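You operate a simulated robot arm through the tools that you are given. There is no shell and no other tool.

Carry out the task below with a simulated robot arm. There is one attempt and no reset: what you move stays moved.

JOB
Put things in order on the top of the narrow white table. At the end: the silver bracket from the top of the narrow white table stands where the yellow lamp stood; the cream desiccant bag from the top of the narrow white table stands on top of the white lift card; the green sander stands where the orange sander stood; the yellow lamp stands where the cream desiccant bag stood; the orange sander is in the grey bin; whatever was shut is shut again. Leave all else as you found it, and nothing knocked over.

The check looks at the end state, three seconds after you hand in, the way a careful person would. Anything else that was tipped, shoved, dropped, spilled or broken makes it a failure.

ROBOT AND FRAMES
A 6-joint arm with a two-finger parallel gripper, fixed in place. Base frame: the origin is at the foot of the arm, x ahead of it, y to its left, z up; the work surface is at about z = 0. Readings come in mm, rad, newtons and seconds.
With the tool pointing down near the work surface it reaches from about 120 to 500 mm from the base axis. Its first joint turns from -1.257 to 1.257 rad. Payload 0.65 kg.
The tool frame sits at the grasp point between the pads (the TCP): z along the fingers, y along the line on which they close. The tips reach 25 mm beyond it. The gripper opens to 76 mm. The fingers are 18 mm wide and 10 mm thick; the gripper's body (36 by 78 mm) begins 45 mm behind the TCP.
Orientation is that of the tool frame in the base frame, as [roll, pitch, yaw] about the fixed x, y, z axes, in that order (R = Rz(yaw) Ry(pitch) Rx(roll)). With the fingers straight down and closing along the base's y, the tool's x points along the base's -x, its y along +y and its z along -z.

CONTROLS
- The arm moves only by the tool send_rows. Its argument "motion" is a list that holds one entry, the list of rows, each a list of 7 numbers: the shift along the tool's x, y, z in mm, then the turn, a rotation vector about the tool's x, y, z in rad, then the gripper command, from -1 (shut) to 1 (fully open), values between in proportion. In form: [[[x, y, z, ax, ay, az, grip], ...]]. A call has 1 to 20 rows; each row is the pose to reach, as a shift and turn from the pose commanded when the call began, along the tool's axes at that moment. Each row takes 0.2 s and may step no farther than 50 mm and 0.15 rad from the row before; otherwise, or with a gripper value out of range, the whole call is refused. A pose out of reach is approached as far as the arm can. The call stops where the force on the tool passes 40 N (or 10 N more than at its start, if that is more) or the arm is blocked; 0.2 s more then pass. Each finger travels about 108 mm/s and halts on what it meets, pressing with about 29 N; the grip force reading is that of the motor and also rises with nothing between the fingers. The clock runs only during rows and for 0.2 s after the last one: add rows that repeat a pose to give the fingers time. The reply holds the time, the measured pose of the TCP, the force on the tool along the base axes, the opening and the grip force, in the units named above and with some noise, with the torque about the TCP (base axes, N m) and any sound that the robot's microphone picked up.
- Cameras (640 x 400 px; columns grow to the right, rows downward): "scene" is fixed at [74.3, 304.9, 408.4]; the picture's right is [-0.56, -0.83, 0.00], its down [-0.43, 0.29, -0.86] and it looks along [0.71, -0.48, -0.52] (base axes); focal length 214 px, centre (320, 200). "wrist" rides on the gripper at [58, 11, -81] in the tool frame; the picture's right is [-0.18, 0.98, 0.00], its down [-0.75, -0.14, -0.64] and it looks along [-0.63, -0.12, 0.77] (tool axes); focal length 243 px, centre (320, 200).
- get_image(camera): a new picture of that camera. It takes no simulated time.
- measure_at(camera, pixels): for up to 12 pixels [column, row] of the newest picture of that camera ("zoom" is the newest enlarged one), the place [x, y, z] in the base frame of the surface seen there, good to about 2 mm, but the place of the scene camera against the robot may be out by one fixed shift of up to 18 mm in any direction. It takes no simulated time.
- enlarge(camera, box): a new picture of the part [left, top, right, bottom] of that camera's present view, enlarged. It takes no simulated time.
- job_done(): hands the job in; it is judged then, once.

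Unless the task says otherwise, let go and move clear before handing in.

The tools are called after "Request:" as a command line: name --argument value ..., lists and objects as JSON in quotes. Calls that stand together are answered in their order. send_rows: Moves the arm, as the interface text tells. Its arguments: {"type":"object","properties":{"motion":{"type":"array","items":{"type":"array","items":{"type":"array","items":{"type":"number"}}}}},"required":["motion"]} The other tools are called the same way: get_image (camera) takes a picture; measure_at (camera, pixels) gives the place of the surface under pixels of a picture; enlarge (camera, box) takes an enlarged picture of a part of a camera's view; job_done () hands the job in.

At the start:

```text
time_s: 0.0
position: [227.3, 77.9, 406.2]
tool_rot: [-3.14, 0.001, -3.141]
ft_force: [0.6, -0.6, 0.1]
torque: [-0.01, -0.01, -0.02]
gripper_width: 75.8
gripper_force: 0.1
```

scene: 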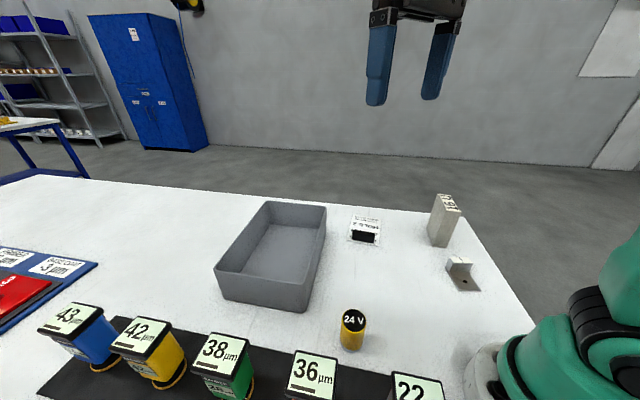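
wrist: 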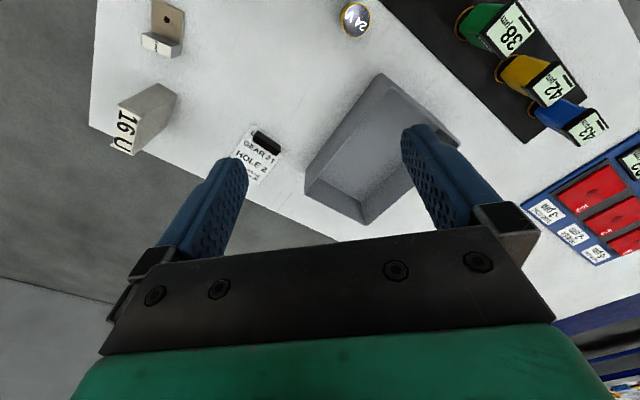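

The scene picture shows the grey bin near (270,255), a yellow lamp "24 V" at (353,330), a white card at (365,230), a cream block at (443,220), a silver bracket at (461,272), and a row of sanders at the bottom. I'll enlarge several parts to identify each object.

Request:
enlarge --camera "scene" --box '[0, 280, 240, 400]'

Request:
enlarge --camera "scene" --box '[320, 180, 520, 305]'

Request:
enlarge --camera "scene" --box '[240, 280, 480, 400]'

Request:
enlarge --camera "wrist" --box '[80, 0, 400, 200]'

Request:
enlarge --camera "wrist" --box '[400, 0, 640, 150]'

Request:
enlarge --camera "wrist" --box '[480, 100, 640, 400]'

```text
2.67 times, centred on (120, 340) of scene
```

zoom: 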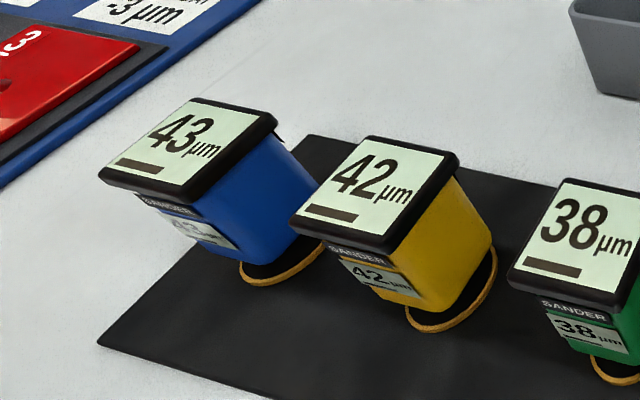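

```text
3.20 times, centred on (420, 242) of scene
```

zoom: 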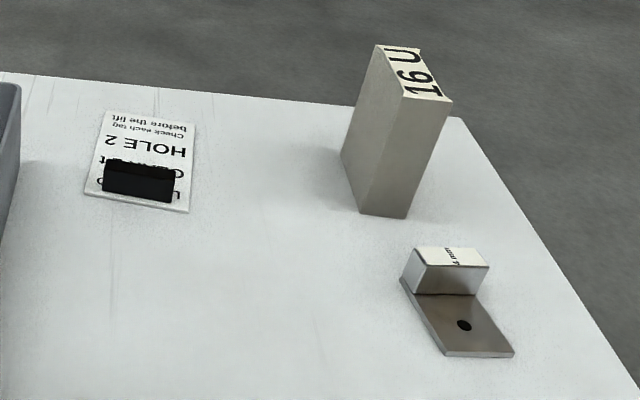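

```text
2.67 times, centred on (360, 340) of scene
```

zoom: 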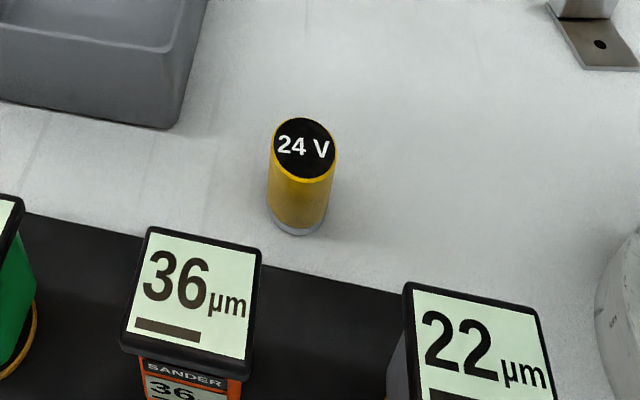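

```text
2.00 times, centred on (240, 100) of wrist
```

zoom: 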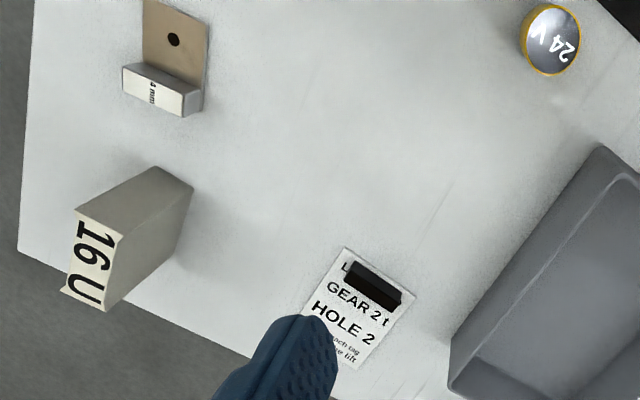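

```text
2.67 times, centred on (520, 75) of wrist
```

zoom: 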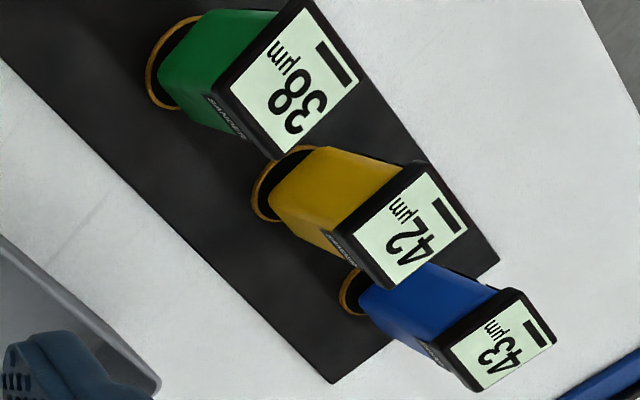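

```text
1.33 times, centred on (560, 250) of wrist
```

zoom: 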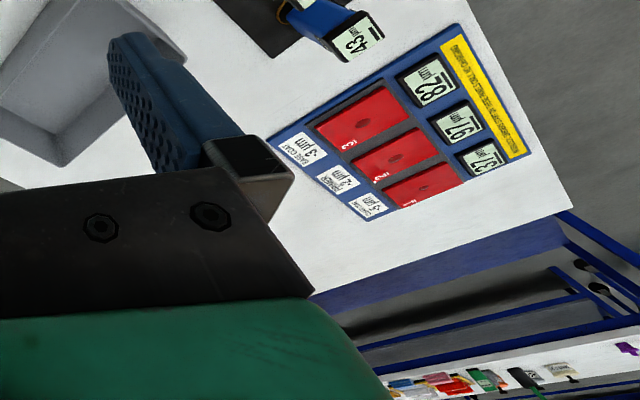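

The zooms identify "16 U" as the cream bag block, "4 mm" as the bracket, and a card with a dark bar on it. I'll zoom in on the card and the bag, then measure.

Request:
enlarge --camera "scene" --box '[335, 205, 395, 250]'

Request:
enlarge --camera "wrist" --box '[210, 110, 300, 190]'

Request:
enlarge --camera "scene" --box '[0, 230, 120, 350]'

Request:
enlarge --camera "scene" --box '[0, 0, 240, 190]'

Request:
measure_at --camera "wrist" --pixels '[[165, 12], [160, 42], [128, 125], [155, 95], [268, 142], [258, 155], [355, 18], [505, 35], [548, 78], [585, 125], [370, 150], [340, 200]]'

Request:
measure_at --camera "scene" --pixels '[[353, 318], [221, 349], [314, 372], [416, 388], [143, 335], [71, 318], [366, 237], [364, 220], [449, 203], [460, 261], [468, 283], [270, 245]]'

```text
8.89 times, centred on (365, 228) of scene
```

zoom: 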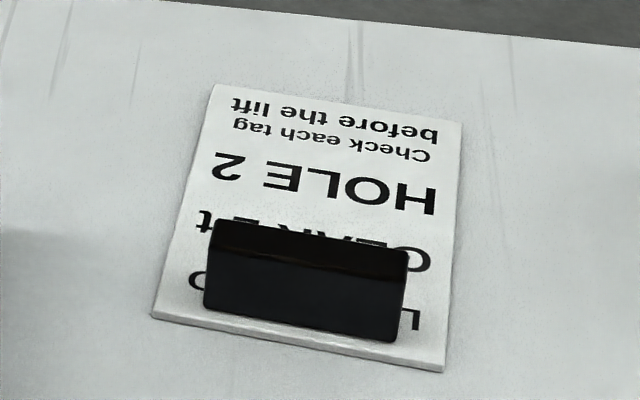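

```text
5.00 times, centred on (255, 150) of wrist
```

zoom: 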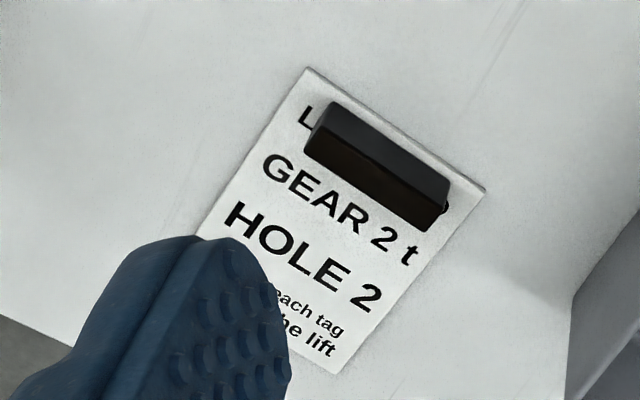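

```text
3.33 times, centred on (60, 290) of scene
```

zoom: 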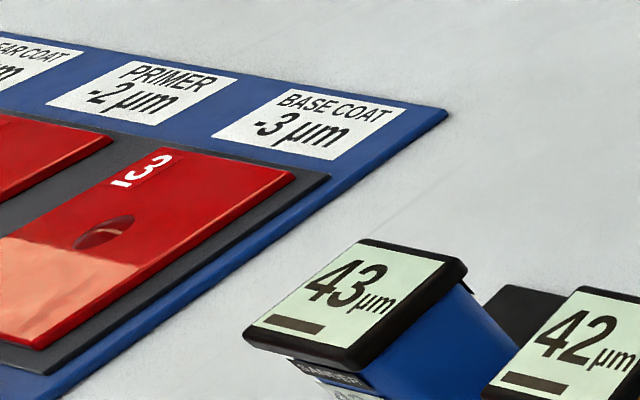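

```text
2.11 times, centred on (120, 95) of scene
```

zoom: 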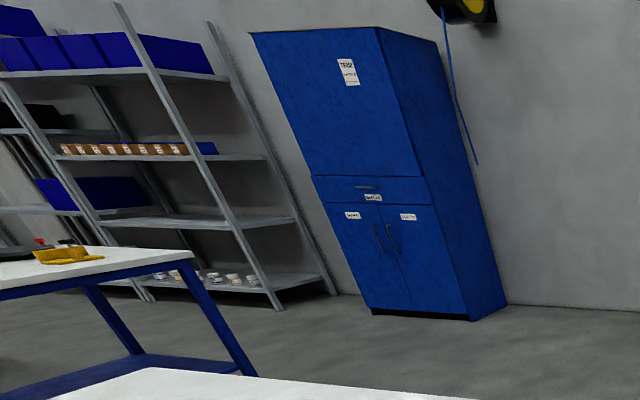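

```text
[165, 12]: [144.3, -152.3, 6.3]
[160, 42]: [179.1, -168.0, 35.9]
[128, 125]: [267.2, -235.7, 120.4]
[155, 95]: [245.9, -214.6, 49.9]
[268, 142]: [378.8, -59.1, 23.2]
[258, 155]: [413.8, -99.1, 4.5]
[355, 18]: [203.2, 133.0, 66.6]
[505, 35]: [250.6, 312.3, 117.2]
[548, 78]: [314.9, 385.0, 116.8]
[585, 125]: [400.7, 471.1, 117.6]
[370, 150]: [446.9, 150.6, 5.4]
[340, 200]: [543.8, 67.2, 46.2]
```

```text
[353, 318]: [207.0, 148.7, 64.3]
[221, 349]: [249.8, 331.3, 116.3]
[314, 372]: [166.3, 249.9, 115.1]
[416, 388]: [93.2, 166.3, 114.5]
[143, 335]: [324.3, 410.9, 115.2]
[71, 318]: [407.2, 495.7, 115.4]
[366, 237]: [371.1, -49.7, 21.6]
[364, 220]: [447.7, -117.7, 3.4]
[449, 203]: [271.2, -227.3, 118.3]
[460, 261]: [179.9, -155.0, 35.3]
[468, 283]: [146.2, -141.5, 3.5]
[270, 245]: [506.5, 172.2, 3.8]
```

The measurements put the sander tops at about z=117 and the bag top at about z=120, and the scene camera appears shifted by about 15 mm in y relative to the wrist camera. I'll turn the wrist toward +y at a safe height to view the sanders more closely.

Request:
send_rows --motion '[[[5, 4, 6, 0, 0, -0.131, 1], [10, 9, 13, 0, 0, -0.262, 1], [15, 13, 19, 0, 0, -0.393, 1], [21, 17, 25, 0, 0, -0.524, 1], [26, 22, 32, 0, 0, -0.654, 1], [31, 26, 38, 0, 0, -0.785, 1], [36, 30, 44, 0, 0, -0.916, 1], [41, 35, 51, 0, 0, -1.047, 1], [46, 39, 57, 0, 0, -1.178, 1], [52, 43, 63, 0, 0, -1.309, 1], [57, 48, 70, 0, 0, -1.44, 1], [62, 52, 76, 0, 0, -1.571, 1]]]'

Request:
get_image --camera "wrist"

Request:
get_image --camera "scene"

```text
time_s: 2.6
position: [164.8, 130.2, 328.9]
tool_rot: [-3.139, -0.002, -1.568]
ft_force: [-0.1, -0.7, 0.4]
torque: [-0.01, 0.0, 0.02]
gripper_width: 76.1
gripper_force: 0.1
```

```text
taken
```

wrist: 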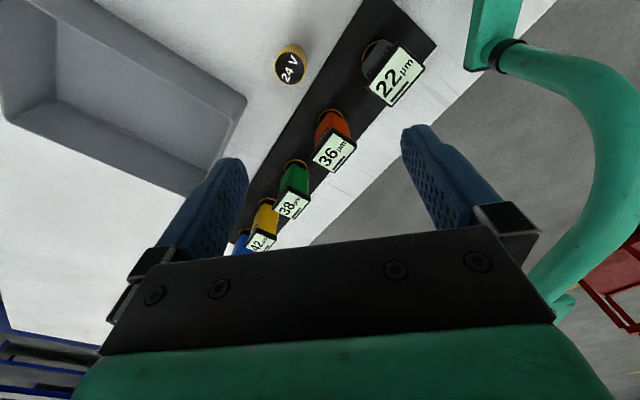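

```text
taken
```

scene: 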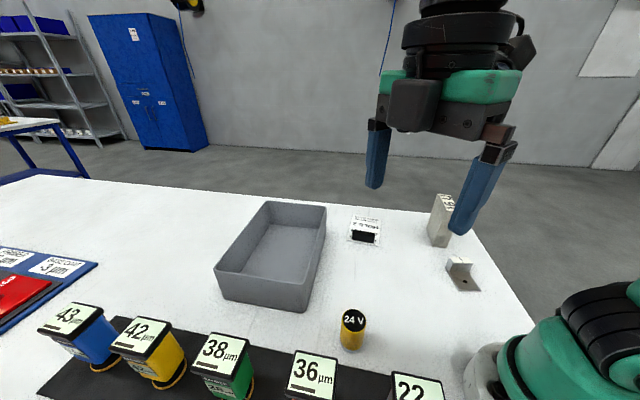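

The wrist picture shows the orange sander "36" at (335,150), green "38" at (293,195), and the lamp at (292,68). I'll enlarge around them and measure their corners.

Request:
enlarge --camera "wrist" --box '[260, 80, 380, 230]'

Request:
measure_at --camera "wrist" --pixels '[[335, 153], [329, 126], [292, 205], [294, 178], [288, 74], [291, 50], [240, 100], [180, 185], [60, 95], [395, 80], [220, 90], [120, 90]]'

```text
2.67 times, centred on (320, 155) of wrist
```

zoom: 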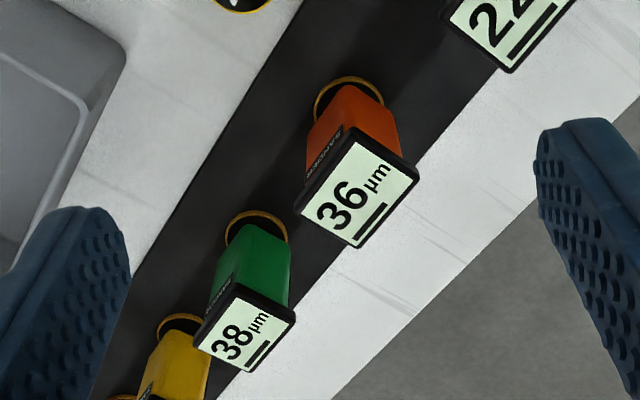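

```text
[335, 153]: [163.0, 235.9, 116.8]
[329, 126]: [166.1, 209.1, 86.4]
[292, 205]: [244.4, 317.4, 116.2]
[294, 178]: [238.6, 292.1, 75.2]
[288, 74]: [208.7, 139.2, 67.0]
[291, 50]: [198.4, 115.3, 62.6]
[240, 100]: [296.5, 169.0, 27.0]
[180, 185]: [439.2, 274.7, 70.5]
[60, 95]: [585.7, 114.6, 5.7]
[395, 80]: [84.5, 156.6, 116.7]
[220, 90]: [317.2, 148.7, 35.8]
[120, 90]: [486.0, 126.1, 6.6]
```

I'll measure the cap corners of the orange and green sanders in the zoom: orange near (348,130), (415,172), (357,246), (299,206), and green near (235,286), (292,316), (250,370), (196,343).

Request:
measure_at --camera "zoom" --pixels '[[353, 134], [413, 174], [356, 242], [302, 206], [240, 288], [290, 316], [251, 367], [201, 343], [322, 112], [384, 105], [381, 140], [336, 92]]'

Request:
enlarge --camera "scene" --box '[180, 320, 260, 400]'

Request:
enlarge --camera "scene" --box '[210, 190, 340, 320]'

```text
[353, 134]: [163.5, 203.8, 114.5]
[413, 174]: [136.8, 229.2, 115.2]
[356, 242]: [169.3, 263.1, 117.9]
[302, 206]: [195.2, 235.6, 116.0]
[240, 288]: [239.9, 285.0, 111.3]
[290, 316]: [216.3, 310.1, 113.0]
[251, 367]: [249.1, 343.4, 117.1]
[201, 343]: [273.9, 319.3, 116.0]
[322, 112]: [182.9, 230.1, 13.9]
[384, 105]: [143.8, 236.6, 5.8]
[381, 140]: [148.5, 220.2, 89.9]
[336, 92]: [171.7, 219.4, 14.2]
```

```text
5.00 times, centred on (220, 360) of scene
```

zoom: 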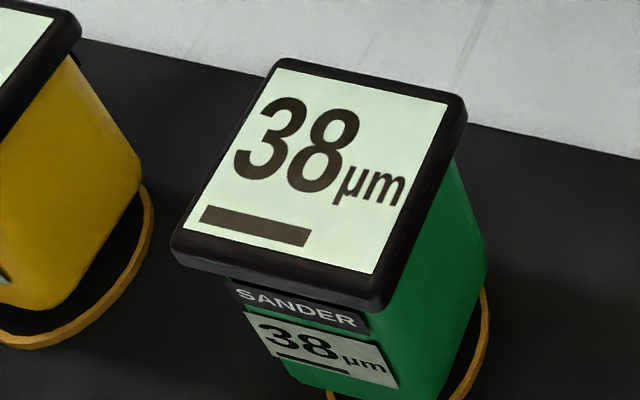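

```text
3.08 times, centred on (275, 255) of scene
```

zoom: 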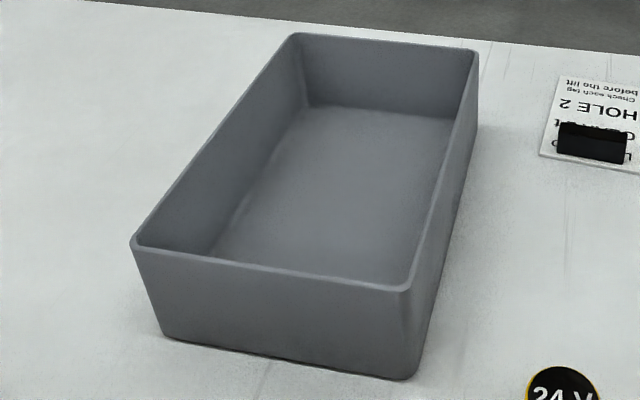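

The orange cap is centred near (166,233) with its long side at about 46° to base x, and the green cap is near (245,314). I'll measure the bin's rim corners and floor in the current zoom: rim (137,240), (408,288), (476,52), (297,36).

Request:
measure_at --camera "zoom" --pixels '[[138, 240], [406, 288], [474, 54], [297, 38], [215, 255], [395, 275], [440, 120], [310, 105], [300, 200], [420, 375], [165, 335], [350, 150]]'

Request:
enlarge --camera "wrist" --box '[0, 0, 320, 200]'

```text
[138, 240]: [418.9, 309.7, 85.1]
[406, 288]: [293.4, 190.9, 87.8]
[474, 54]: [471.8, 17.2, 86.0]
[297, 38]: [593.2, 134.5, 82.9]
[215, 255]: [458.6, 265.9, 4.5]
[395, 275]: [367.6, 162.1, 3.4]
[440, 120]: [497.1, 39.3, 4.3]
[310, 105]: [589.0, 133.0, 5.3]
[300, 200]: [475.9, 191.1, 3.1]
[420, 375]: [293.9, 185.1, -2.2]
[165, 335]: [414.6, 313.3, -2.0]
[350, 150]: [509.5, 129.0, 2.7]
```

```text
2.00 times, centred on (160, 100) of wrist
```

zoom: 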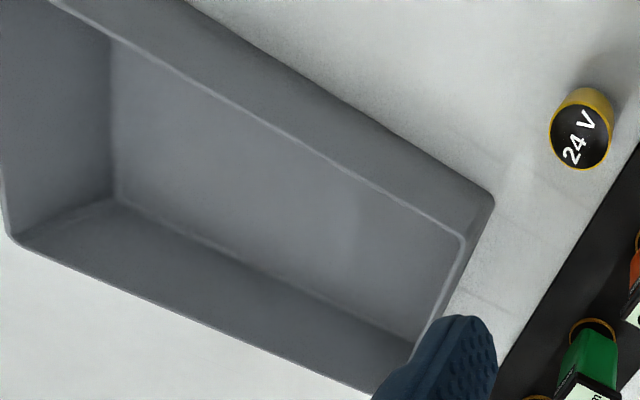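

The bin rim is at about z=86 and spans scene-frame corners (419,310), (293,191), (472,17), (593,135). I'll move above the orange sander with the closing line perpendicular to the row (yaw 225°) and take a closer look.

Request:
send_rows --motion '[[[-17, 0, 13, 0, 0, 0.131, 1], [-34, 0, 26, 0, 0, 0.262, 1], [-51, -1, 39, 0, 0, 0.393, 1], [-68, -1, 52, 0, 0, 0.524, 1], [-85, -1, 65, 0, 0, 0.654, 1], [-102.7, -1.2, 79, 0, 0, 0.785, 1], [-102.7, -1.2, 79, 0, 0, 0.785, 1]]]'

Request:
get_image --camera "wrist"

Request:
get_image --camera "scene"

```text
time_s: 4.2
position: [167.1, 234.5, 250.5]
tool_rot: [-3.14, -0.001, -2.359]
ft_force: [0.5, 0.5, -0.1]
torque: [0.01, -0.02, 0.01]
gripper_width: 75.8
gripper_force: 0.0
```

```text
taken
```

wrist: 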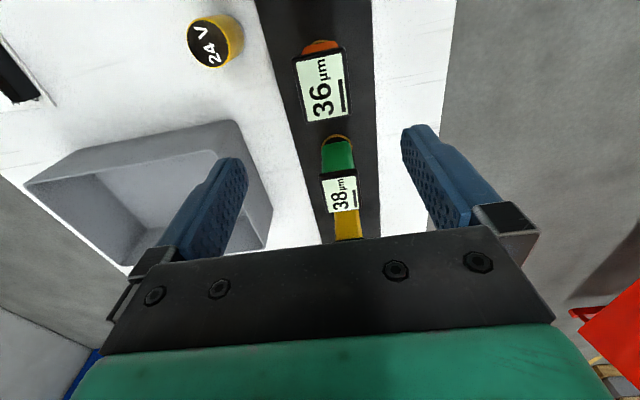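

```text
taken
```

scene: 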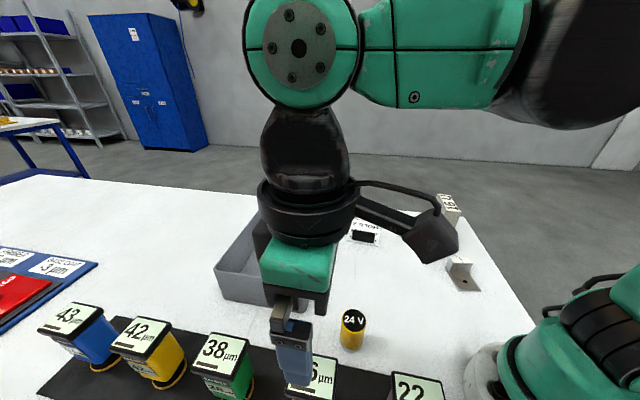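

The "36" cap appears at (322,85) and "38" at (340,195) between the fingers. I'll zoom in for accurate corners.

Request:
enlarge --camera "wrist" --box '[270, 30, 380, 130]'

Request:
measure_at --camera "wrist" --pixels '[[293, 60], [342, 50], [351, 113], [302, 121], [321, 176], [355, 178], [357, 210], [326, 211], [207, 50], [232, 40], [322, 88], [340, 195]]'

```text
4.00 times, centred on (325, 80) of wrist
```

zoom: 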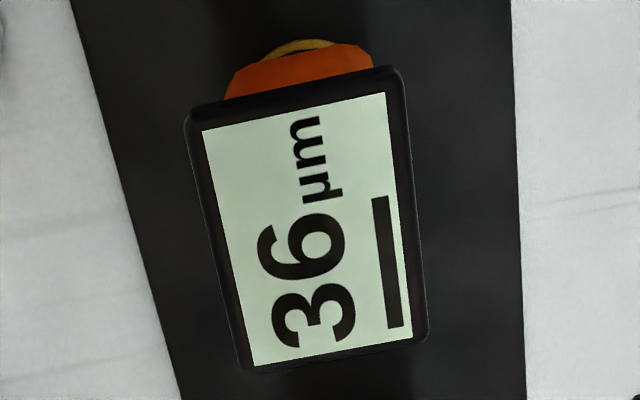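

```text
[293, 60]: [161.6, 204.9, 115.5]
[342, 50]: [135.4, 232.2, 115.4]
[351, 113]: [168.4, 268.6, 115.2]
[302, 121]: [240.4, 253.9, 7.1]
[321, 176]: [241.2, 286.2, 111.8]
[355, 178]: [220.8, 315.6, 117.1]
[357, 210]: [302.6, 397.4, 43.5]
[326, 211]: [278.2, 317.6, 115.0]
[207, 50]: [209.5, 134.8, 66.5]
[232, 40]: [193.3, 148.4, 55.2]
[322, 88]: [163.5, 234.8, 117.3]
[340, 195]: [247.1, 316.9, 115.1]
```

I'll measure the label corners and the cap edges in this zoom to find the centre of the orange cap.

Request:
measure_at --camera "zoom" --pixels '[[205, 132], [382, 96], [409, 338], [256, 363], [194, 120], [398, 80], [422, 334], [246, 364], [300, 100], [335, 352], [220, 240], [408, 210]]'

Request:
enlarge --camera "wrist" --box '[170, 0, 290, 80]'

```text
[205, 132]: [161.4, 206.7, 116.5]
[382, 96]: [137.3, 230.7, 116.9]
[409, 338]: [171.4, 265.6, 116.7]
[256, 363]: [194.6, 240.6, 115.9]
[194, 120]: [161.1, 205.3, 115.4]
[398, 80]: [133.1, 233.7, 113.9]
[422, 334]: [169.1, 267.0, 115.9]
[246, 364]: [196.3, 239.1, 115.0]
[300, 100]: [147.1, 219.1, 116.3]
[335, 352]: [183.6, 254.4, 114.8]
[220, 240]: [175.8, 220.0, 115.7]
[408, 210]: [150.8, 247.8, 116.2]
```

```text
5.00 times, centred on (230, 40) of wrist
```

zoom: 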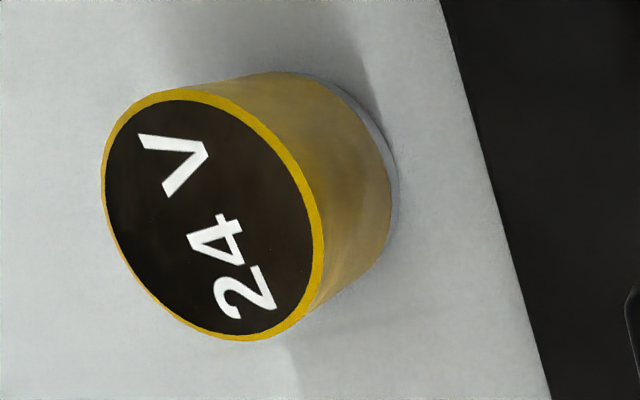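

The orange cap's centre is about (165.7,235.5), roughly 40 x 52 mm with its top at z≈116.5. I'll descend with the fingers open to z≈106.

Request:
send_rows --motion '[[[0.4, 1.5, 20, 0, 0, 0, 1], [0.4, 1.5, 40, 0, 0, 0, 1], [0.4, 1.5, 60, 0, 0, 0, 1], [0.4, 1.5, 80, 0, 0, 0, 1], [0.4, 1.5, 100, 0, 0, 0, 1], [0.4, 1.5, 115, 0, 0, 0, 1], [0.4, 1.5, 130, 0, 0, 0, 1], [0.4, 1.5, 144.5, 0, 0, 0, 1], [0.4, 1.5, 144.5, 0, 0, 0, 1]]]'

Request:
get_image --camera "scene"

Request:
get_image --camera "wrist"

```text
time_s: 6.2
position: [164.9, 233.2, 104.5]
tool_rot: [-3.14, 0.001, -2.358]
ft_force: [0.7, -0.1, 0.0]
torque: [0.05, -0.03, 0.01]
gripper_width: 75.8
gripper_force: 0.0
```

```text
taken
```

scene: 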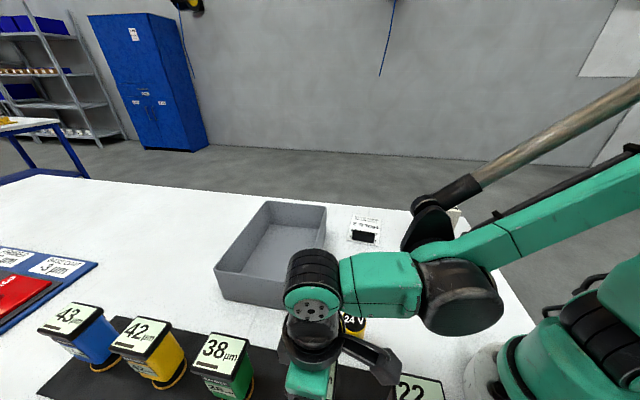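

```text
taken
```

wrist: 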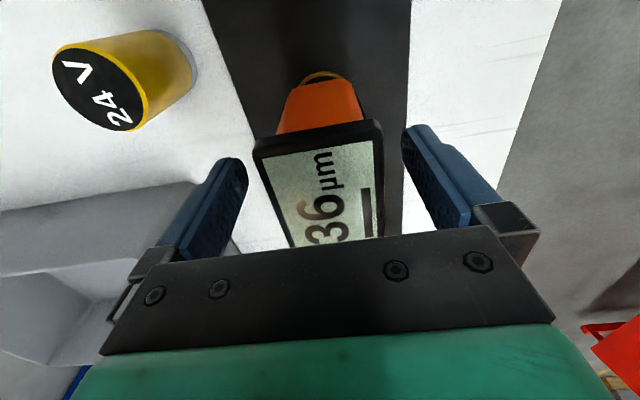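

The orange cap sits between the fingers (cap at (320,180)). I'll close the gripper and check the grip.

Request:
send_rows --motion '[[[0, 0, 0, 0, 0, 0, -1], [0, 0, 0, 0, 0, 0, -1], [0, 0, 0, 0, 0, 0, -1], [0, 0, 0, 0, 0, 0, -1]]]'

Request:
get_image --camera "wrist"

```text
time_s: 7.2
position: [165.4, 233.7, 105.7]
tool_rot: [-3.138, 0.001, -2.357]
ft_force: [0.7, 0.3, 0.1]
torque: [-0.01, 0.0, 0.02]
gripper_width: 43.6
gripper_force: 29.3
```

```text
taken
```

wrist: 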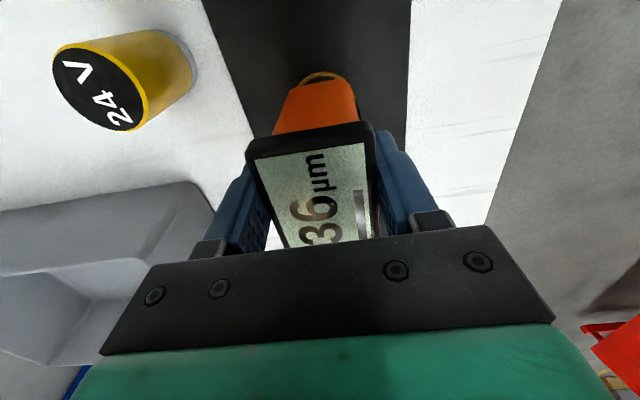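

The gripper holds the cap at 43.6 mm width with 29 N. I'll lift straight up.

Request:
send_rows --motion '[[[0, 0, -5, 0, 0, 0, -1], [0, 0, -15, 0, 0, 0, -1], [0, 0, -30, 0, 0, 0, -1], [0, 0, -45, 0, 0, 0, -1], [0, 0, -60, 0, 0, 0, -1], [0, 0, -75, 0, 0, 0, -1], [0, 0, -90, 0, 0, 0, -1], [0, 0, -105, 0, 0, 0, -1], [0, 0, -120, 0, 0, 0, -1], [0, 0, -135, 0, 0, 0, -1], [0, 0, -145, 0, 0, 0, -1], [0, 0, -145, 0, 0, 0, -1]]]'

Request:
get_image --camera "scene"

Request:
get_image --camera "wrist"

```text
time_s: 9.8
position: [165.4, 234.5, 251.5]
tool_rot: [-3.14, 0.001, -2.356]
ft_force: [-0.5, 1.4, -2.5]
torque: [-0.01, 0.02, 0.0]
gripper_width: 43.8
gripper_force: 28.8
```

```text
taken
```

scene: 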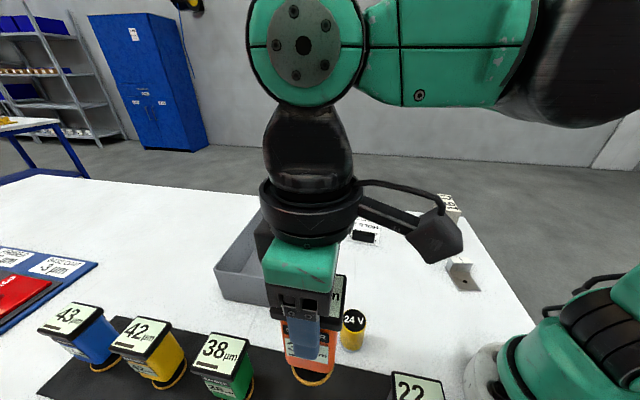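

```text
taken
```

wrist: 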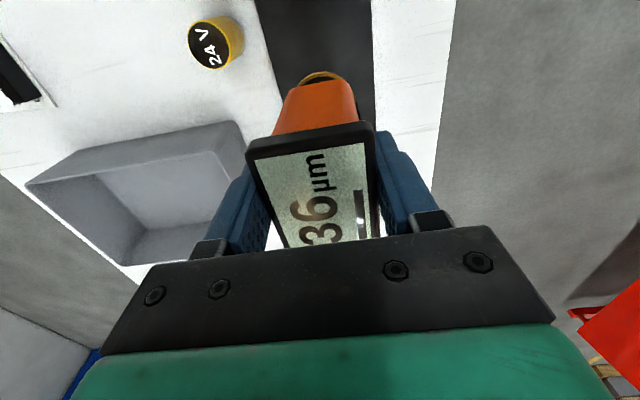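

The orange sander hangs straight (weight about 2.5 N). I'll measure the bin rim and lamp from the wrist camera to get robot-frame positions before moving over.

Request:
measure_at --camera "wrist" --pixels '[[233, 125], [236, 130], [30, 187], [128, 262], [180, 170], [245, 170], [150, 215], [206, 46], [19, 70], [35, 85], [100, 158], [247, 200]]'

Request:
measure_at --camera "scene" --pixels '[[353, 320], [221, 348], [265, 210], [322, 208]]'

Request:
enlarge --camera "wrist" --box '[0, 100, 280, 280]'

```text
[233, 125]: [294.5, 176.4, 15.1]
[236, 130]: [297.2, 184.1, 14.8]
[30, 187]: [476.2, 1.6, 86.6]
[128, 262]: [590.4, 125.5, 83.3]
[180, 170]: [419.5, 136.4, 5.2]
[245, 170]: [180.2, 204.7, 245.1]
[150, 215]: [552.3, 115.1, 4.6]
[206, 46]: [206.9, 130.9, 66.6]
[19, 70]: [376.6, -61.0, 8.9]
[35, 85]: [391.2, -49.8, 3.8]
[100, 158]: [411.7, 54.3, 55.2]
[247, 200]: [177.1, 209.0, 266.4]
```

```text
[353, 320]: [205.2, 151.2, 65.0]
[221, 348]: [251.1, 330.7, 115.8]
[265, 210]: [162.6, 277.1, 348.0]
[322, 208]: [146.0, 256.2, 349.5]
```

```text
2.22 times, centred on (140, 190) of wrist
```

zoom: 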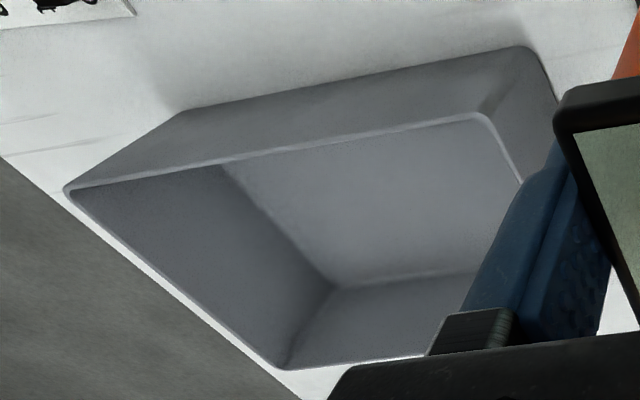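

In the robot frame the bin corners are about A(419,296), B(294,177), C(475,2) and D(591,125), with the floor at z≈5. I'll carry the orange sander over to (414,181) at constant height.

Request:
send_rows --motion '[[[-4.1, -6.4, 0, 0, 0, 0, -1], [-11, -17.1, 0, 0, 0, 0, -1], [-20.7, -32, 0, 0, 0, 0, -1], [-31.7, -49.1, 0, 0, 0, 0, -1], [-42.8, -66.2, 0, 0, 0, 0, -1], [-55.2, -85.4, 0, 0, 0, 0, -1], [-67.6, -104.7, 0, 0, 0, 0, -1], [-80, -123.9, 0, 0, 0, 0, -1], [-92.5, -143.1, 0, 0, 0, 0, -1], [-104.9, -162.3, 0, 0, 0, 0, -1], [-115.9, -179.4, 0, 0, 0, 0, -1], [-125.6, -194.4, 0, 0, 0, 0, -1], [-132.5, -205.1, 0, 0, 0, 0, -1], [-138, -213.6, 0, 0, 0, 0, -1], [-138, -213.6, 0, 0, 0, 0, -1]]]'

Request:
get_image --camera "scene"

Request:
get_image --camera "wrist"

```text
time_s: 13.0
position: [404.8, 177.4, 245.2]
tool_rot: [-3.141, 0.001, -2.356]
ft_force: [-0.1, -0.3, -2.8]
torque: [0.0, 0.01, -0.01]
gripper_width: 43.4
gripper_force: 29.4
out of reach, approached as far as the arm can: row 13, 14, 15
```

```text
taken
```

scene: 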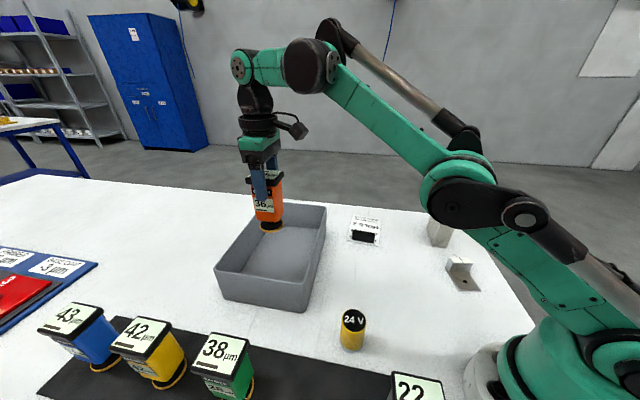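

```text
taken
```

wrist: 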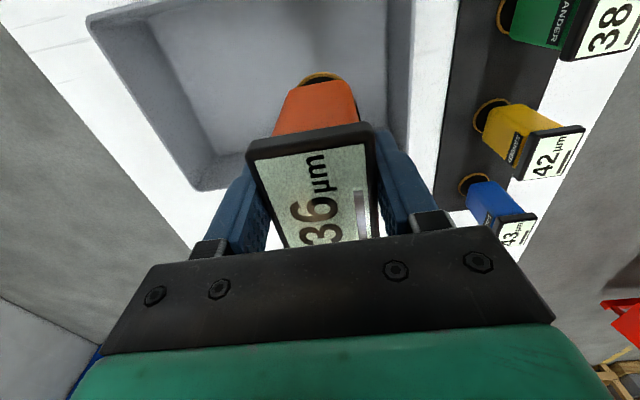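

The arm reached its limit at (405,177,245), which is inside the bin, and the sander hangs over the bin floor in the wrist picture. I'll lower it most of the way.

Request:
send_rows --motion '[[[0, 0, 8, 0, 0, 0, -1], [0, 0, 20, 0, 0, 0, -1], [0, 0, 34, 0, 0, 0, -1], [0, 0, 48, 0, 0, 0, -1], [0, 0, 62, 0, 0, 0, -1], [0, 0, 76, 0, 0, 0, -1], [0, 0, 90, 0, 0, 0, -1], [0, 0, 104, 0, 0, 0, -1], [0, 0, 116, 0, 0, 0, -1], [0, 0, 124, 0, 0, 0, -1], [0, 0, 128, 0, 0, 0, -1], [0, 0, 128, 0, 0, 0, -1]]]'

Request:
get_image --camera "scene"

Request:
get_image --camera "wrist"

```text
time_s: 15.6
position: [406.1, 177.2, 117.9]
tool_rot: [-3.141, -0.001, -2.357]
ft_force: [-0.6, 0.1, -2.0]
torque: [0.03, 0.02, -0.01]
gripper_width: 43.6
gripper_force: 29.2
```

```text
taken
```

scene: 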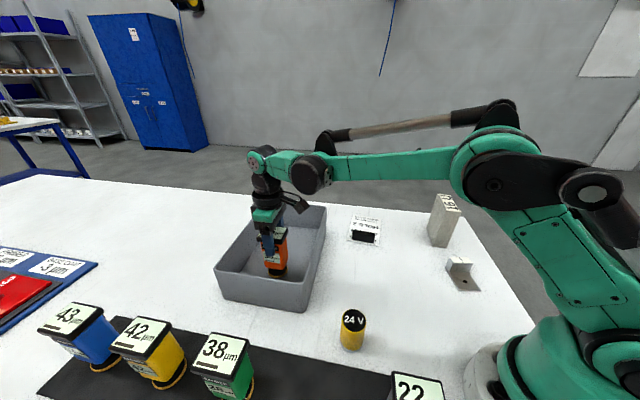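

```text
taken
```

wrist: 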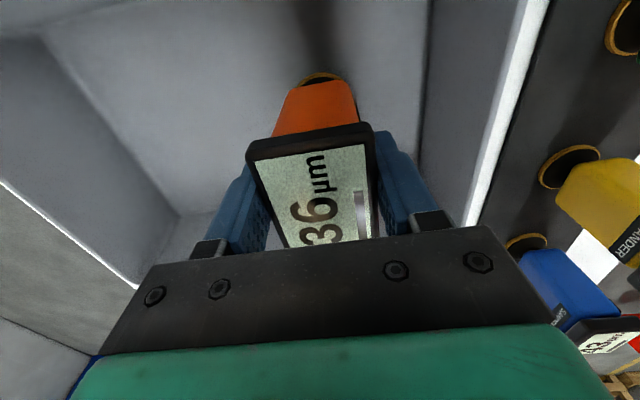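

TCP is at z=118 and force is still just the weight. I'll step down slowly until the sander touches the bin floor.

Request:
send_rows --motion '[[[0, 0, 3, 0, 0, 0, -1], [0, 0, 5, 0, 0, 0, -1], [0, 0, 7, 0, 0, 0, -1], [0, 0, 8, 0, 0, 0, -1], [0, 0, 8, 0, 0, 0, -1]]]'

```text
time_s: 16.8
position: [407.1, 177.2, 110.8]
tool_rot: [-3.141, 0.001, -2.356]
ft_force: [-0.5, -0.5, -2.6]
torque: [-0.03, -0.01, 0.03]
gripper_width: 43.6
gripper_force: 28.7
```

Still no contact at z=110.8, so I'll continue in 1 mm steps.

Request:
send_rows --motion '[[[0, 0, 1, 0, 0, 0, -1], [0, 0, 2, 0, 0, 0, -1], [0, 0, 2, 0, 0, 0, -1]]]'

Request:
send_rows --motion '[[[0, 0, 1, 0, 0, 0, -1], [0, 0, 2, 0, 0, 0, -1], [0, 0, 2, 0, 0, 0, -1]]]'

```text
time_s: 17.6
position: [406.5, 177.2, 107.3]
tool_rot: [-3.14, 0.001, -2.359]
ft_force: [0.3, 0.1, -1.9]
torque: [0.03, 0.01, 0.0]
gripper_width: 43.6
gripper_force: 29.4
```

```text
time_s: 18.4
position: [406.8, 176.0, 106.5]
tool_rot: [-3.141, 0.0, -2.355]
ft_force: [0.9, 0.4, -2.9]
torque: [-0.03, 0.01, -0.01]
gripper_width: 43.4
gripper_force: 28.9
```

No contact yet at z≈106, so I'll keep stepping down.

Request:
send_rows --motion '[[[0, 0, 1, 0, 0, 0, -1], [0, 0, 1, 0, 0, 0, -1]]]'

Request:
send_rows --motion '[[[0, 0, 1, 0, 0, 0, -1], [0, 0, 1, 0, 0, 0, -1]]]'

```text
time_s: 19.0
position: [406.3, 176.8, 105.1]
tool_rot: [-3.139, 0.002, -2.356]
ft_force: [0.7, 0.3, -3.7]
torque: [-0.02, -0.03, 0.05]
gripper_width: 43.7
gripper_force: 29.0
```

```text
time_s: 19.6
position: [406.6, 176.4, 104.6]
tool_rot: [-3.14, 0.0, -2.356]
ft_force: [0.5, 0.8, -3.5]
torque: [-0.01, 0.05, -0.01]
gripper_width: 43.8
gripper_force: 28.9
```

The force is still about the weight alone, so I'll keep lowering 1 mm at a time.

Request:
send_rows --motion '[[[0, 0, 1, 0, 0, 0, -1], [0, 0, 1, 0, 0, 0, -1]]]'

Request:
send_rows --motion '[[[0, 0, 1, 0, 0, 0, -1], [0, 0, 1, 0, 0, 0, -1]]]'

Request:
get_image --camera "scene"

```text
time_s: 20.2
position: [406.7, 176.6, 103.3]
tool_rot: [-3.14, 0.0, -2.354]
ft_force: [-6.9, 3.8, 27.9]
torque: [0.08, 0.08, -0.02]
gripper_width: 44.0
gripper_force: 29.3
```

```text
time_s: 20.8
position: [407.0, 176.6, 102.2]
tool_rot: [-3.139, 0.004, -2.357]
ft_force: [-5.2, 6.2, 27.4]
torque: [0.16, 0.01, 0.01]
gripper_width: 43.4
gripper_force: 29.3
```

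```text
taken
```

scene: 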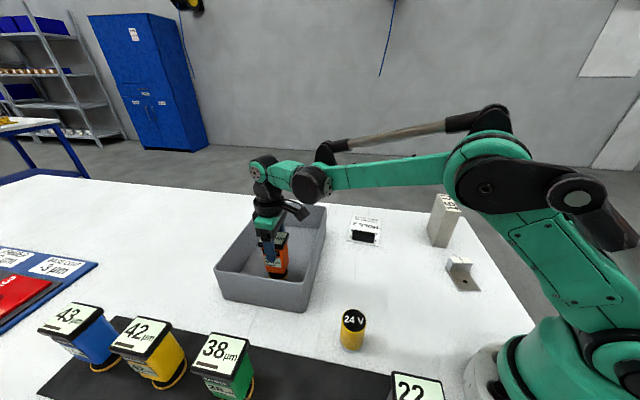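

Contact came at z≈103.5 with 27 N, so the sander stands on the bin floor. I'll ease up 1 mm, open, and rise.

Request:
send_rows --motion '[[[0, 0, -1, 0, 0, 0, -1], [0, 0, -1, 0, 0, 0, -1], [0, 0, -1, 0, 0, 0, 0.7], [0, 0, -1, 0, 0, 0, 0.7], [0, 0, -1, 0, 0, 0, 0.7]]]'

Request:
get_image --camera "wrist"

```text
time_s: 22.0
position: [407.2, 176.9, 102.0]
tool_rot: [-3.14, 0.0, -2.355]
ft_force: [0.2, -0.2, -0.5]
torque: [-0.01, 0.0, 0.01]
gripper_width: 64.5
gripper_force: 0.0
```

```text
taken
```

wrist: 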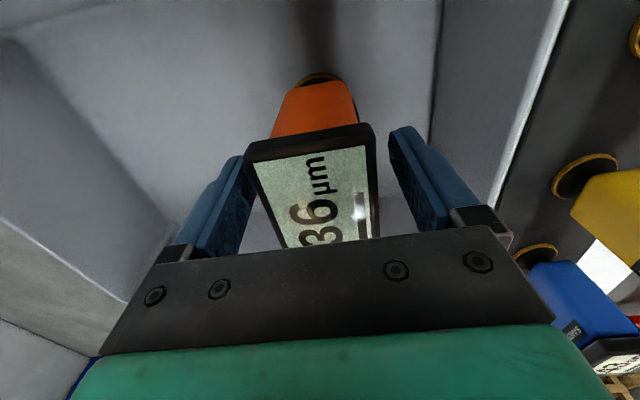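

The orange sander stands free and upright in the bin. I'll rise straight up.

Request:
send_rows --motion '[[[0, 0, -6, 0, 0, 0, 0.7], [0, 0, -20, 0, 0, 0, 0.7], [0, 0, -40, 0, 0, 0, 0.8], [0, 0, -60, 0, 0, 0, 1], [0, 0, -80, 0, 0, 0, 1], [0, 0, -100, 0, 0, 0, 1], [0, 0, -120, 0, 0, 0, 1], [0, 0, -132, 0, 0, 0, 1], [0, 0, -132, 0, 0, 0, 1]]]'

Request:
get_image --camera "scene"

Request:
get_image --camera "wrist"

```text
time_s: 24.0
position: [405.5, 177.1, 236.1]
tool_rot: [-3.14, 0.001, -2.355]
ft_force: [-0.3, -0.1, 0.5]
torque: [-0.02, 0.0, 0.0]
gripper_width: 75.9
gripper_force: 0.0
```

```text
taken
```

scene: 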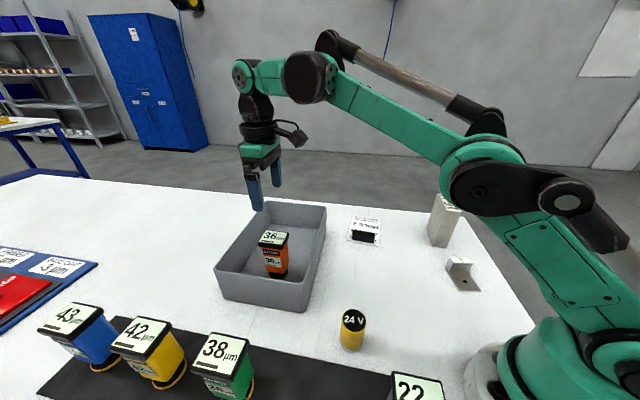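

```text
taken
```

wrist: 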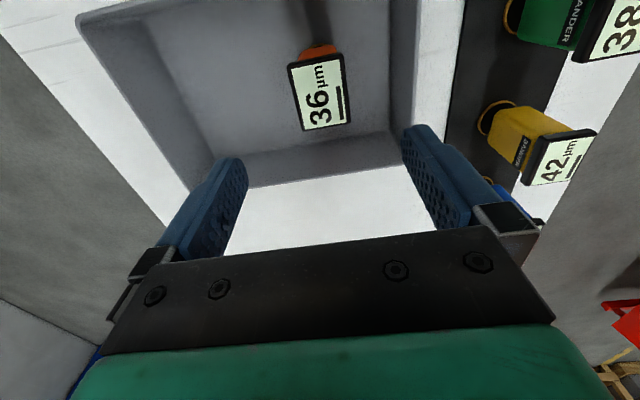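

The orange sander "36" stands upright in the bin at (272,255). I'll move above the green sander.

Request:
send_rows --motion '[[[1, 15, -1, 0, 0, 0, 1], [3, 42, -3, 0, 0, 0, 1], [5, 70, -5, 0, 0, 0, 1], [7, 98, -7, 0, 0, 0, 1], [9, 126, -9, 0, 0, 0, 1], [11, 154, -10, 0, 0, 0, 1], [13, 182, -10, 0, 0, 0, 1], [15.1, 211, -10, 0, 0, 0, 1], [15.1, 211, -10, 0, 0, 0, 1]]]'

Request:
enlarge --camera "wrist" --box '[270, 30, 380, 130]'

Request:
get_image --camera "wrist"

```text
time_s: 26.0
position: [246.2, 314.1, 246.0]
tool_rot: [-3.14, 0.0, -2.356]
ft_force: [0.5, 0.8, 0.1]
torque: [0.0, 0.02, 0.02]
gripper_width: 76.2
gripper_force: 0.0
```

```text
4.00 times, centred on (325, 80) of wrist
```

zoom: 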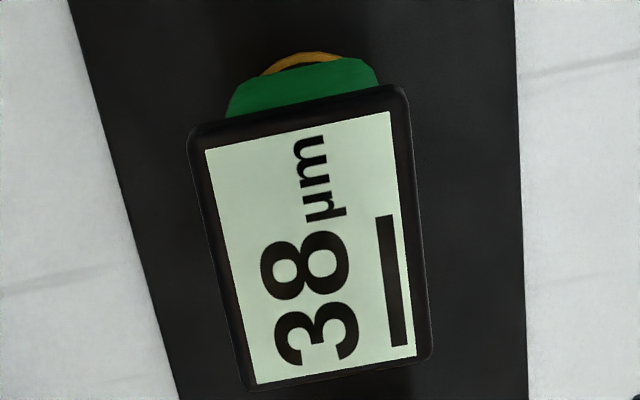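

```text
taken
```

wrist: 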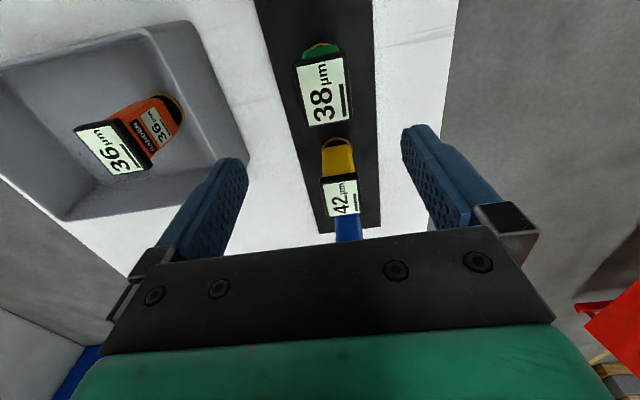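

I'll measure the green label's corners at (208,152), (387,115), (414,356), (259,381) in the zoom.

Request:
measure_at --camera "zoom" --pixels '[[208, 152], [387, 115], [414, 356], [259, 381], [196, 140], [404, 98], [428, 354], [250, 384], [305, 118], [338, 374], [222, 260], [414, 230]]'

```text
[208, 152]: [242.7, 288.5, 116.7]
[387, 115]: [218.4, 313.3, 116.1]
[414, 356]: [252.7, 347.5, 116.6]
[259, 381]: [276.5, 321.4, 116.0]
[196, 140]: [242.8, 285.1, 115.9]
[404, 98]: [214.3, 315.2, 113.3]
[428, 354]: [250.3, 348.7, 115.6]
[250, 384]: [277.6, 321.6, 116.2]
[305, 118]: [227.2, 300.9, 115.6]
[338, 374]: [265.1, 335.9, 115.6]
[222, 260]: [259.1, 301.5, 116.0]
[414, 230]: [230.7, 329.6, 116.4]
```

The green cap's centre is (81.4, 81.6) mm from where the orange one was. I'll descend so the TCP holds the green sander at the same relative point as the orange one.

Request:
send_rows --motion '[[[-1, 0.5, 20, 0, 0, 0, 1], [-1, 0.5, 40, 0, 0, 0, 1], [-1, 0.5, 60, 0, 0, 0, 1], [-1, 0.5, 80, 0, 0, 0, 1], [-1, 0.5, 100, 0, 0, 0, 1], [-1, 0.5, 115, 0, 0, 0, 1], [-1, 0.5, 130, 0, 0, 0, 1], [-1, 0.5, 141, 0, 0, 0, 1], [-1, 0.5, 141, 0, 0, 0, 1], [-1, 0.5, 141, 0, 0, 0, -1], [-1, 0.5, 141, 0, 0, 0, -1], [-1, 0.5, 141, 0, 0, 0, -1], [-1, 0.5, 141, 0, 0, 0, -1]]]'

Request:
get_image --camera "wrist"

Request:
get_image --camera "scene"

```text
time_s: 28.8
position: [247.8, 316.4, 104.3]
tool_rot: [-3.14, -0.001, -2.354]
ft_force: [-0.6, 0.5, 0.0]
torque: [0.02, -0.03, 0.0]
gripper_width: 43.4
gripper_force: 29.7
```

```text
taken
```

wrist: 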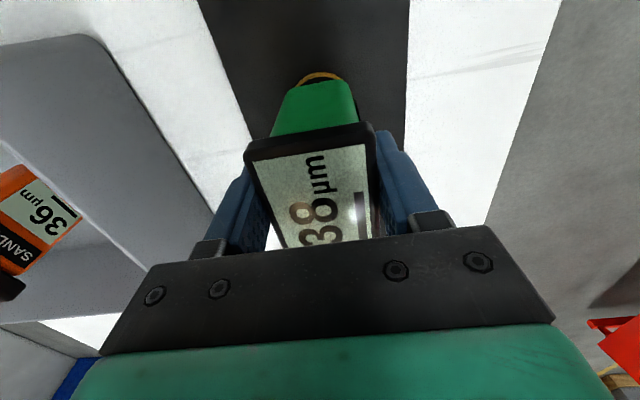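

```text
taken
```

scene: 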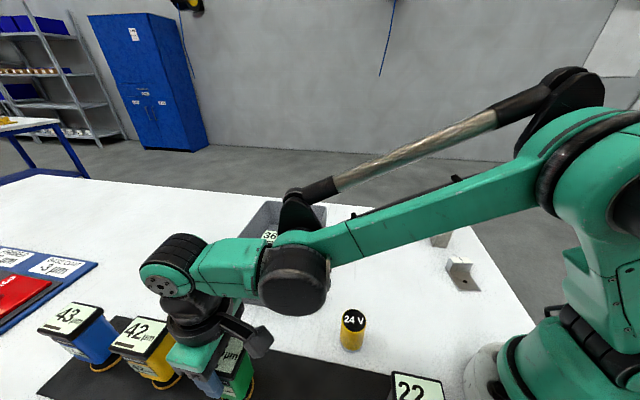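

The green sander is gripped the same way as the orange (cap edge at (246,150)–(372,128)). I'll lift straight up.

Request:
send_rows --motion '[[[0, 0, -5, 0, 0, 0, -1], [0, 0, -15, 0, 0, 0, -1], [0, 0, -30, 0, 0, 0, -1], [0, 0, -45, 0, 0, 0, -1], [0, 0, -60, 0, 0, 0, -1], [0, 0, -75, 0, 0, 0, -1], [0, 0, -90, 0, 0, 0, -1], [0, 0, -105, 0, 0, 0, -1], [0, 0, -120, 0, 0, 0, -1], [0, 0, -135, 0, 0, 0, -1], [0, 0, -145, 0, 0, 0, -1], [0, 0, -145, 0, 0, 0, -1]]]'

Request:
get_image --camera "wrist"

```text
time_s: 31.4
position: [247.8, 316.0, 248.5]
tool_rot: [-3.138, -0.001, -2.355]
ft_force: [-0.2, -0.7, -3.4]
torque: [0.01, 0.02, -0.02]
gripper_width: 43.4
gripper_force: 28.4
```

```text
taken
```

wrist: 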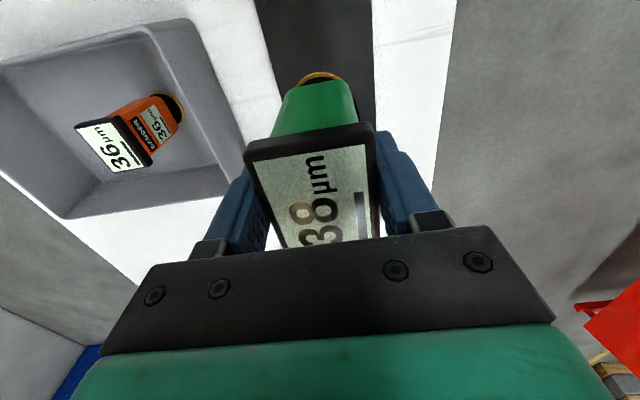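

The green sander hangs straight (3.4 N). I'll move it 115 mm along the row to the orange sander's former place.

Request:
send_rows --motion '[[[5, 0, 0, 0, 0, 0, -1], [15, 0, 0, 0, 0, 0, -1], [30, 0, 0, 0, 0, 0, -1], [46, 0, 0, 0, 0, 0, -1], [62, 0, 0, 0, 0, 0, -1], [78, 0, 0, 0, 0, 0, -1], [94, 0, 0, 0, 0, 0, -1], [106, 0, 0, 0, 0, 0, -1], [113, 0, 0, 0, 0, 0, -1], [115.3, 0, 0, 0, 0, 0, -1], [115.3, 0, 0, 0, 0, 0, -1], [115.3, 0, 0, 0, 0, 0, -1]]]'

Request:
get_image --camera "wrist"

```text
time_s: 34.0
position: [165.2, 233.6, 250.3]
tool_rot: [-3.139, 0.0, -2.356]
ft_force: [0.4, -0.1, -2.3]
torque: [-0.01, 0.02, -0.01]
gripper_width: 43.4
gripper_force: 28.5
```

```text
taken
```

wrist: 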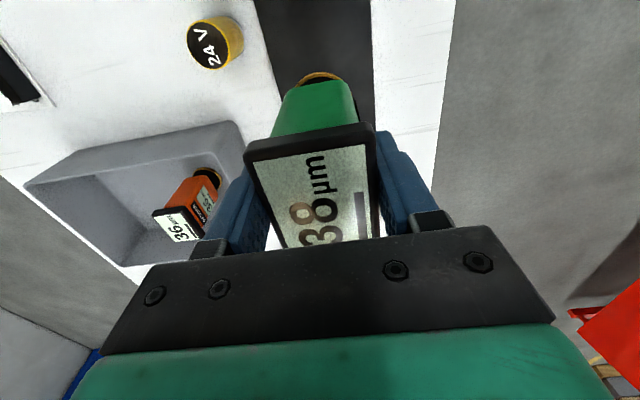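

TCP is at (165.2,233.6), the same spot the orange one was lifted from. I'll lower 140 mm, then step down to contact.

Request:
send_rows --motion '[[[0, 0, 8, 0, 0, 0, -1], [0, 0, 20, 0, 0, 0, -1], [0, 0, 35, 0, 0, 0, -1], [0, 0, 50, 0, 0, 0, -1], [0, 0, 65, 0, 0, 0, -1], [0, 0, 80, 0, 0, 0, -1], [0, 0, 95, 0, 0, 0, -1], [0, 0, 110, 0, 0, 0, -1], [0, 0, 124, 0, 0, 0, -1], [0, 0, 134, 0, 0, 0, -1], [0, 0, 140, 0, 0, 0, -1], [0, 0, 142, 0, 0, 0, -1], [0, 0, 142, 0, 0, 0, -1]]]'

Request:
send_rows --motion '[[[0, 0, 1, 0, 0, 0, -1], [0, 0, 2, 0, 0, 0, -1], [0, 0, 2, 0, 0, 0, -1]]]'

```text
time_s: 36.8
position: [165.2, 233.5, 105.6]
tool_rot: [-3.141, 0.0, -2.355]
ft_force: [0.2, 0.7, -2.3]
torque: [0.01, 0.0, -0.02]
gripper_width: 43.4
gripper_force: 29.4
```

```text
time_s: 37.6
position: [164.5, 234.0, 104.4]
tool_rot: [-3.139, -0.001, -2.357]
ft_force: [0.2, -0.2, -2.6]
torque: [-0.02, -0.02, -0.01]
gripper_width: 43.8
gripper_force: 29.2
```

Force is still just the weight, so I'll take one more 1 mm step.

Request:
send_rows --motion '[[[0, 0, 1, 0, 0, 0, -1], [0, 0, 1, 0, 0, 0, -1]]]'

```text
time_s: 38.2
position: [165.7, 235.9, 104.4]
tool_rot: [-3.139, 0.0, -2.357]
ft_force: [0.6, -0.5, -3.4]
torque: [0.07, 0.03, 0.02]
gripper_width: 43.5
gripper_force: 29.0
```

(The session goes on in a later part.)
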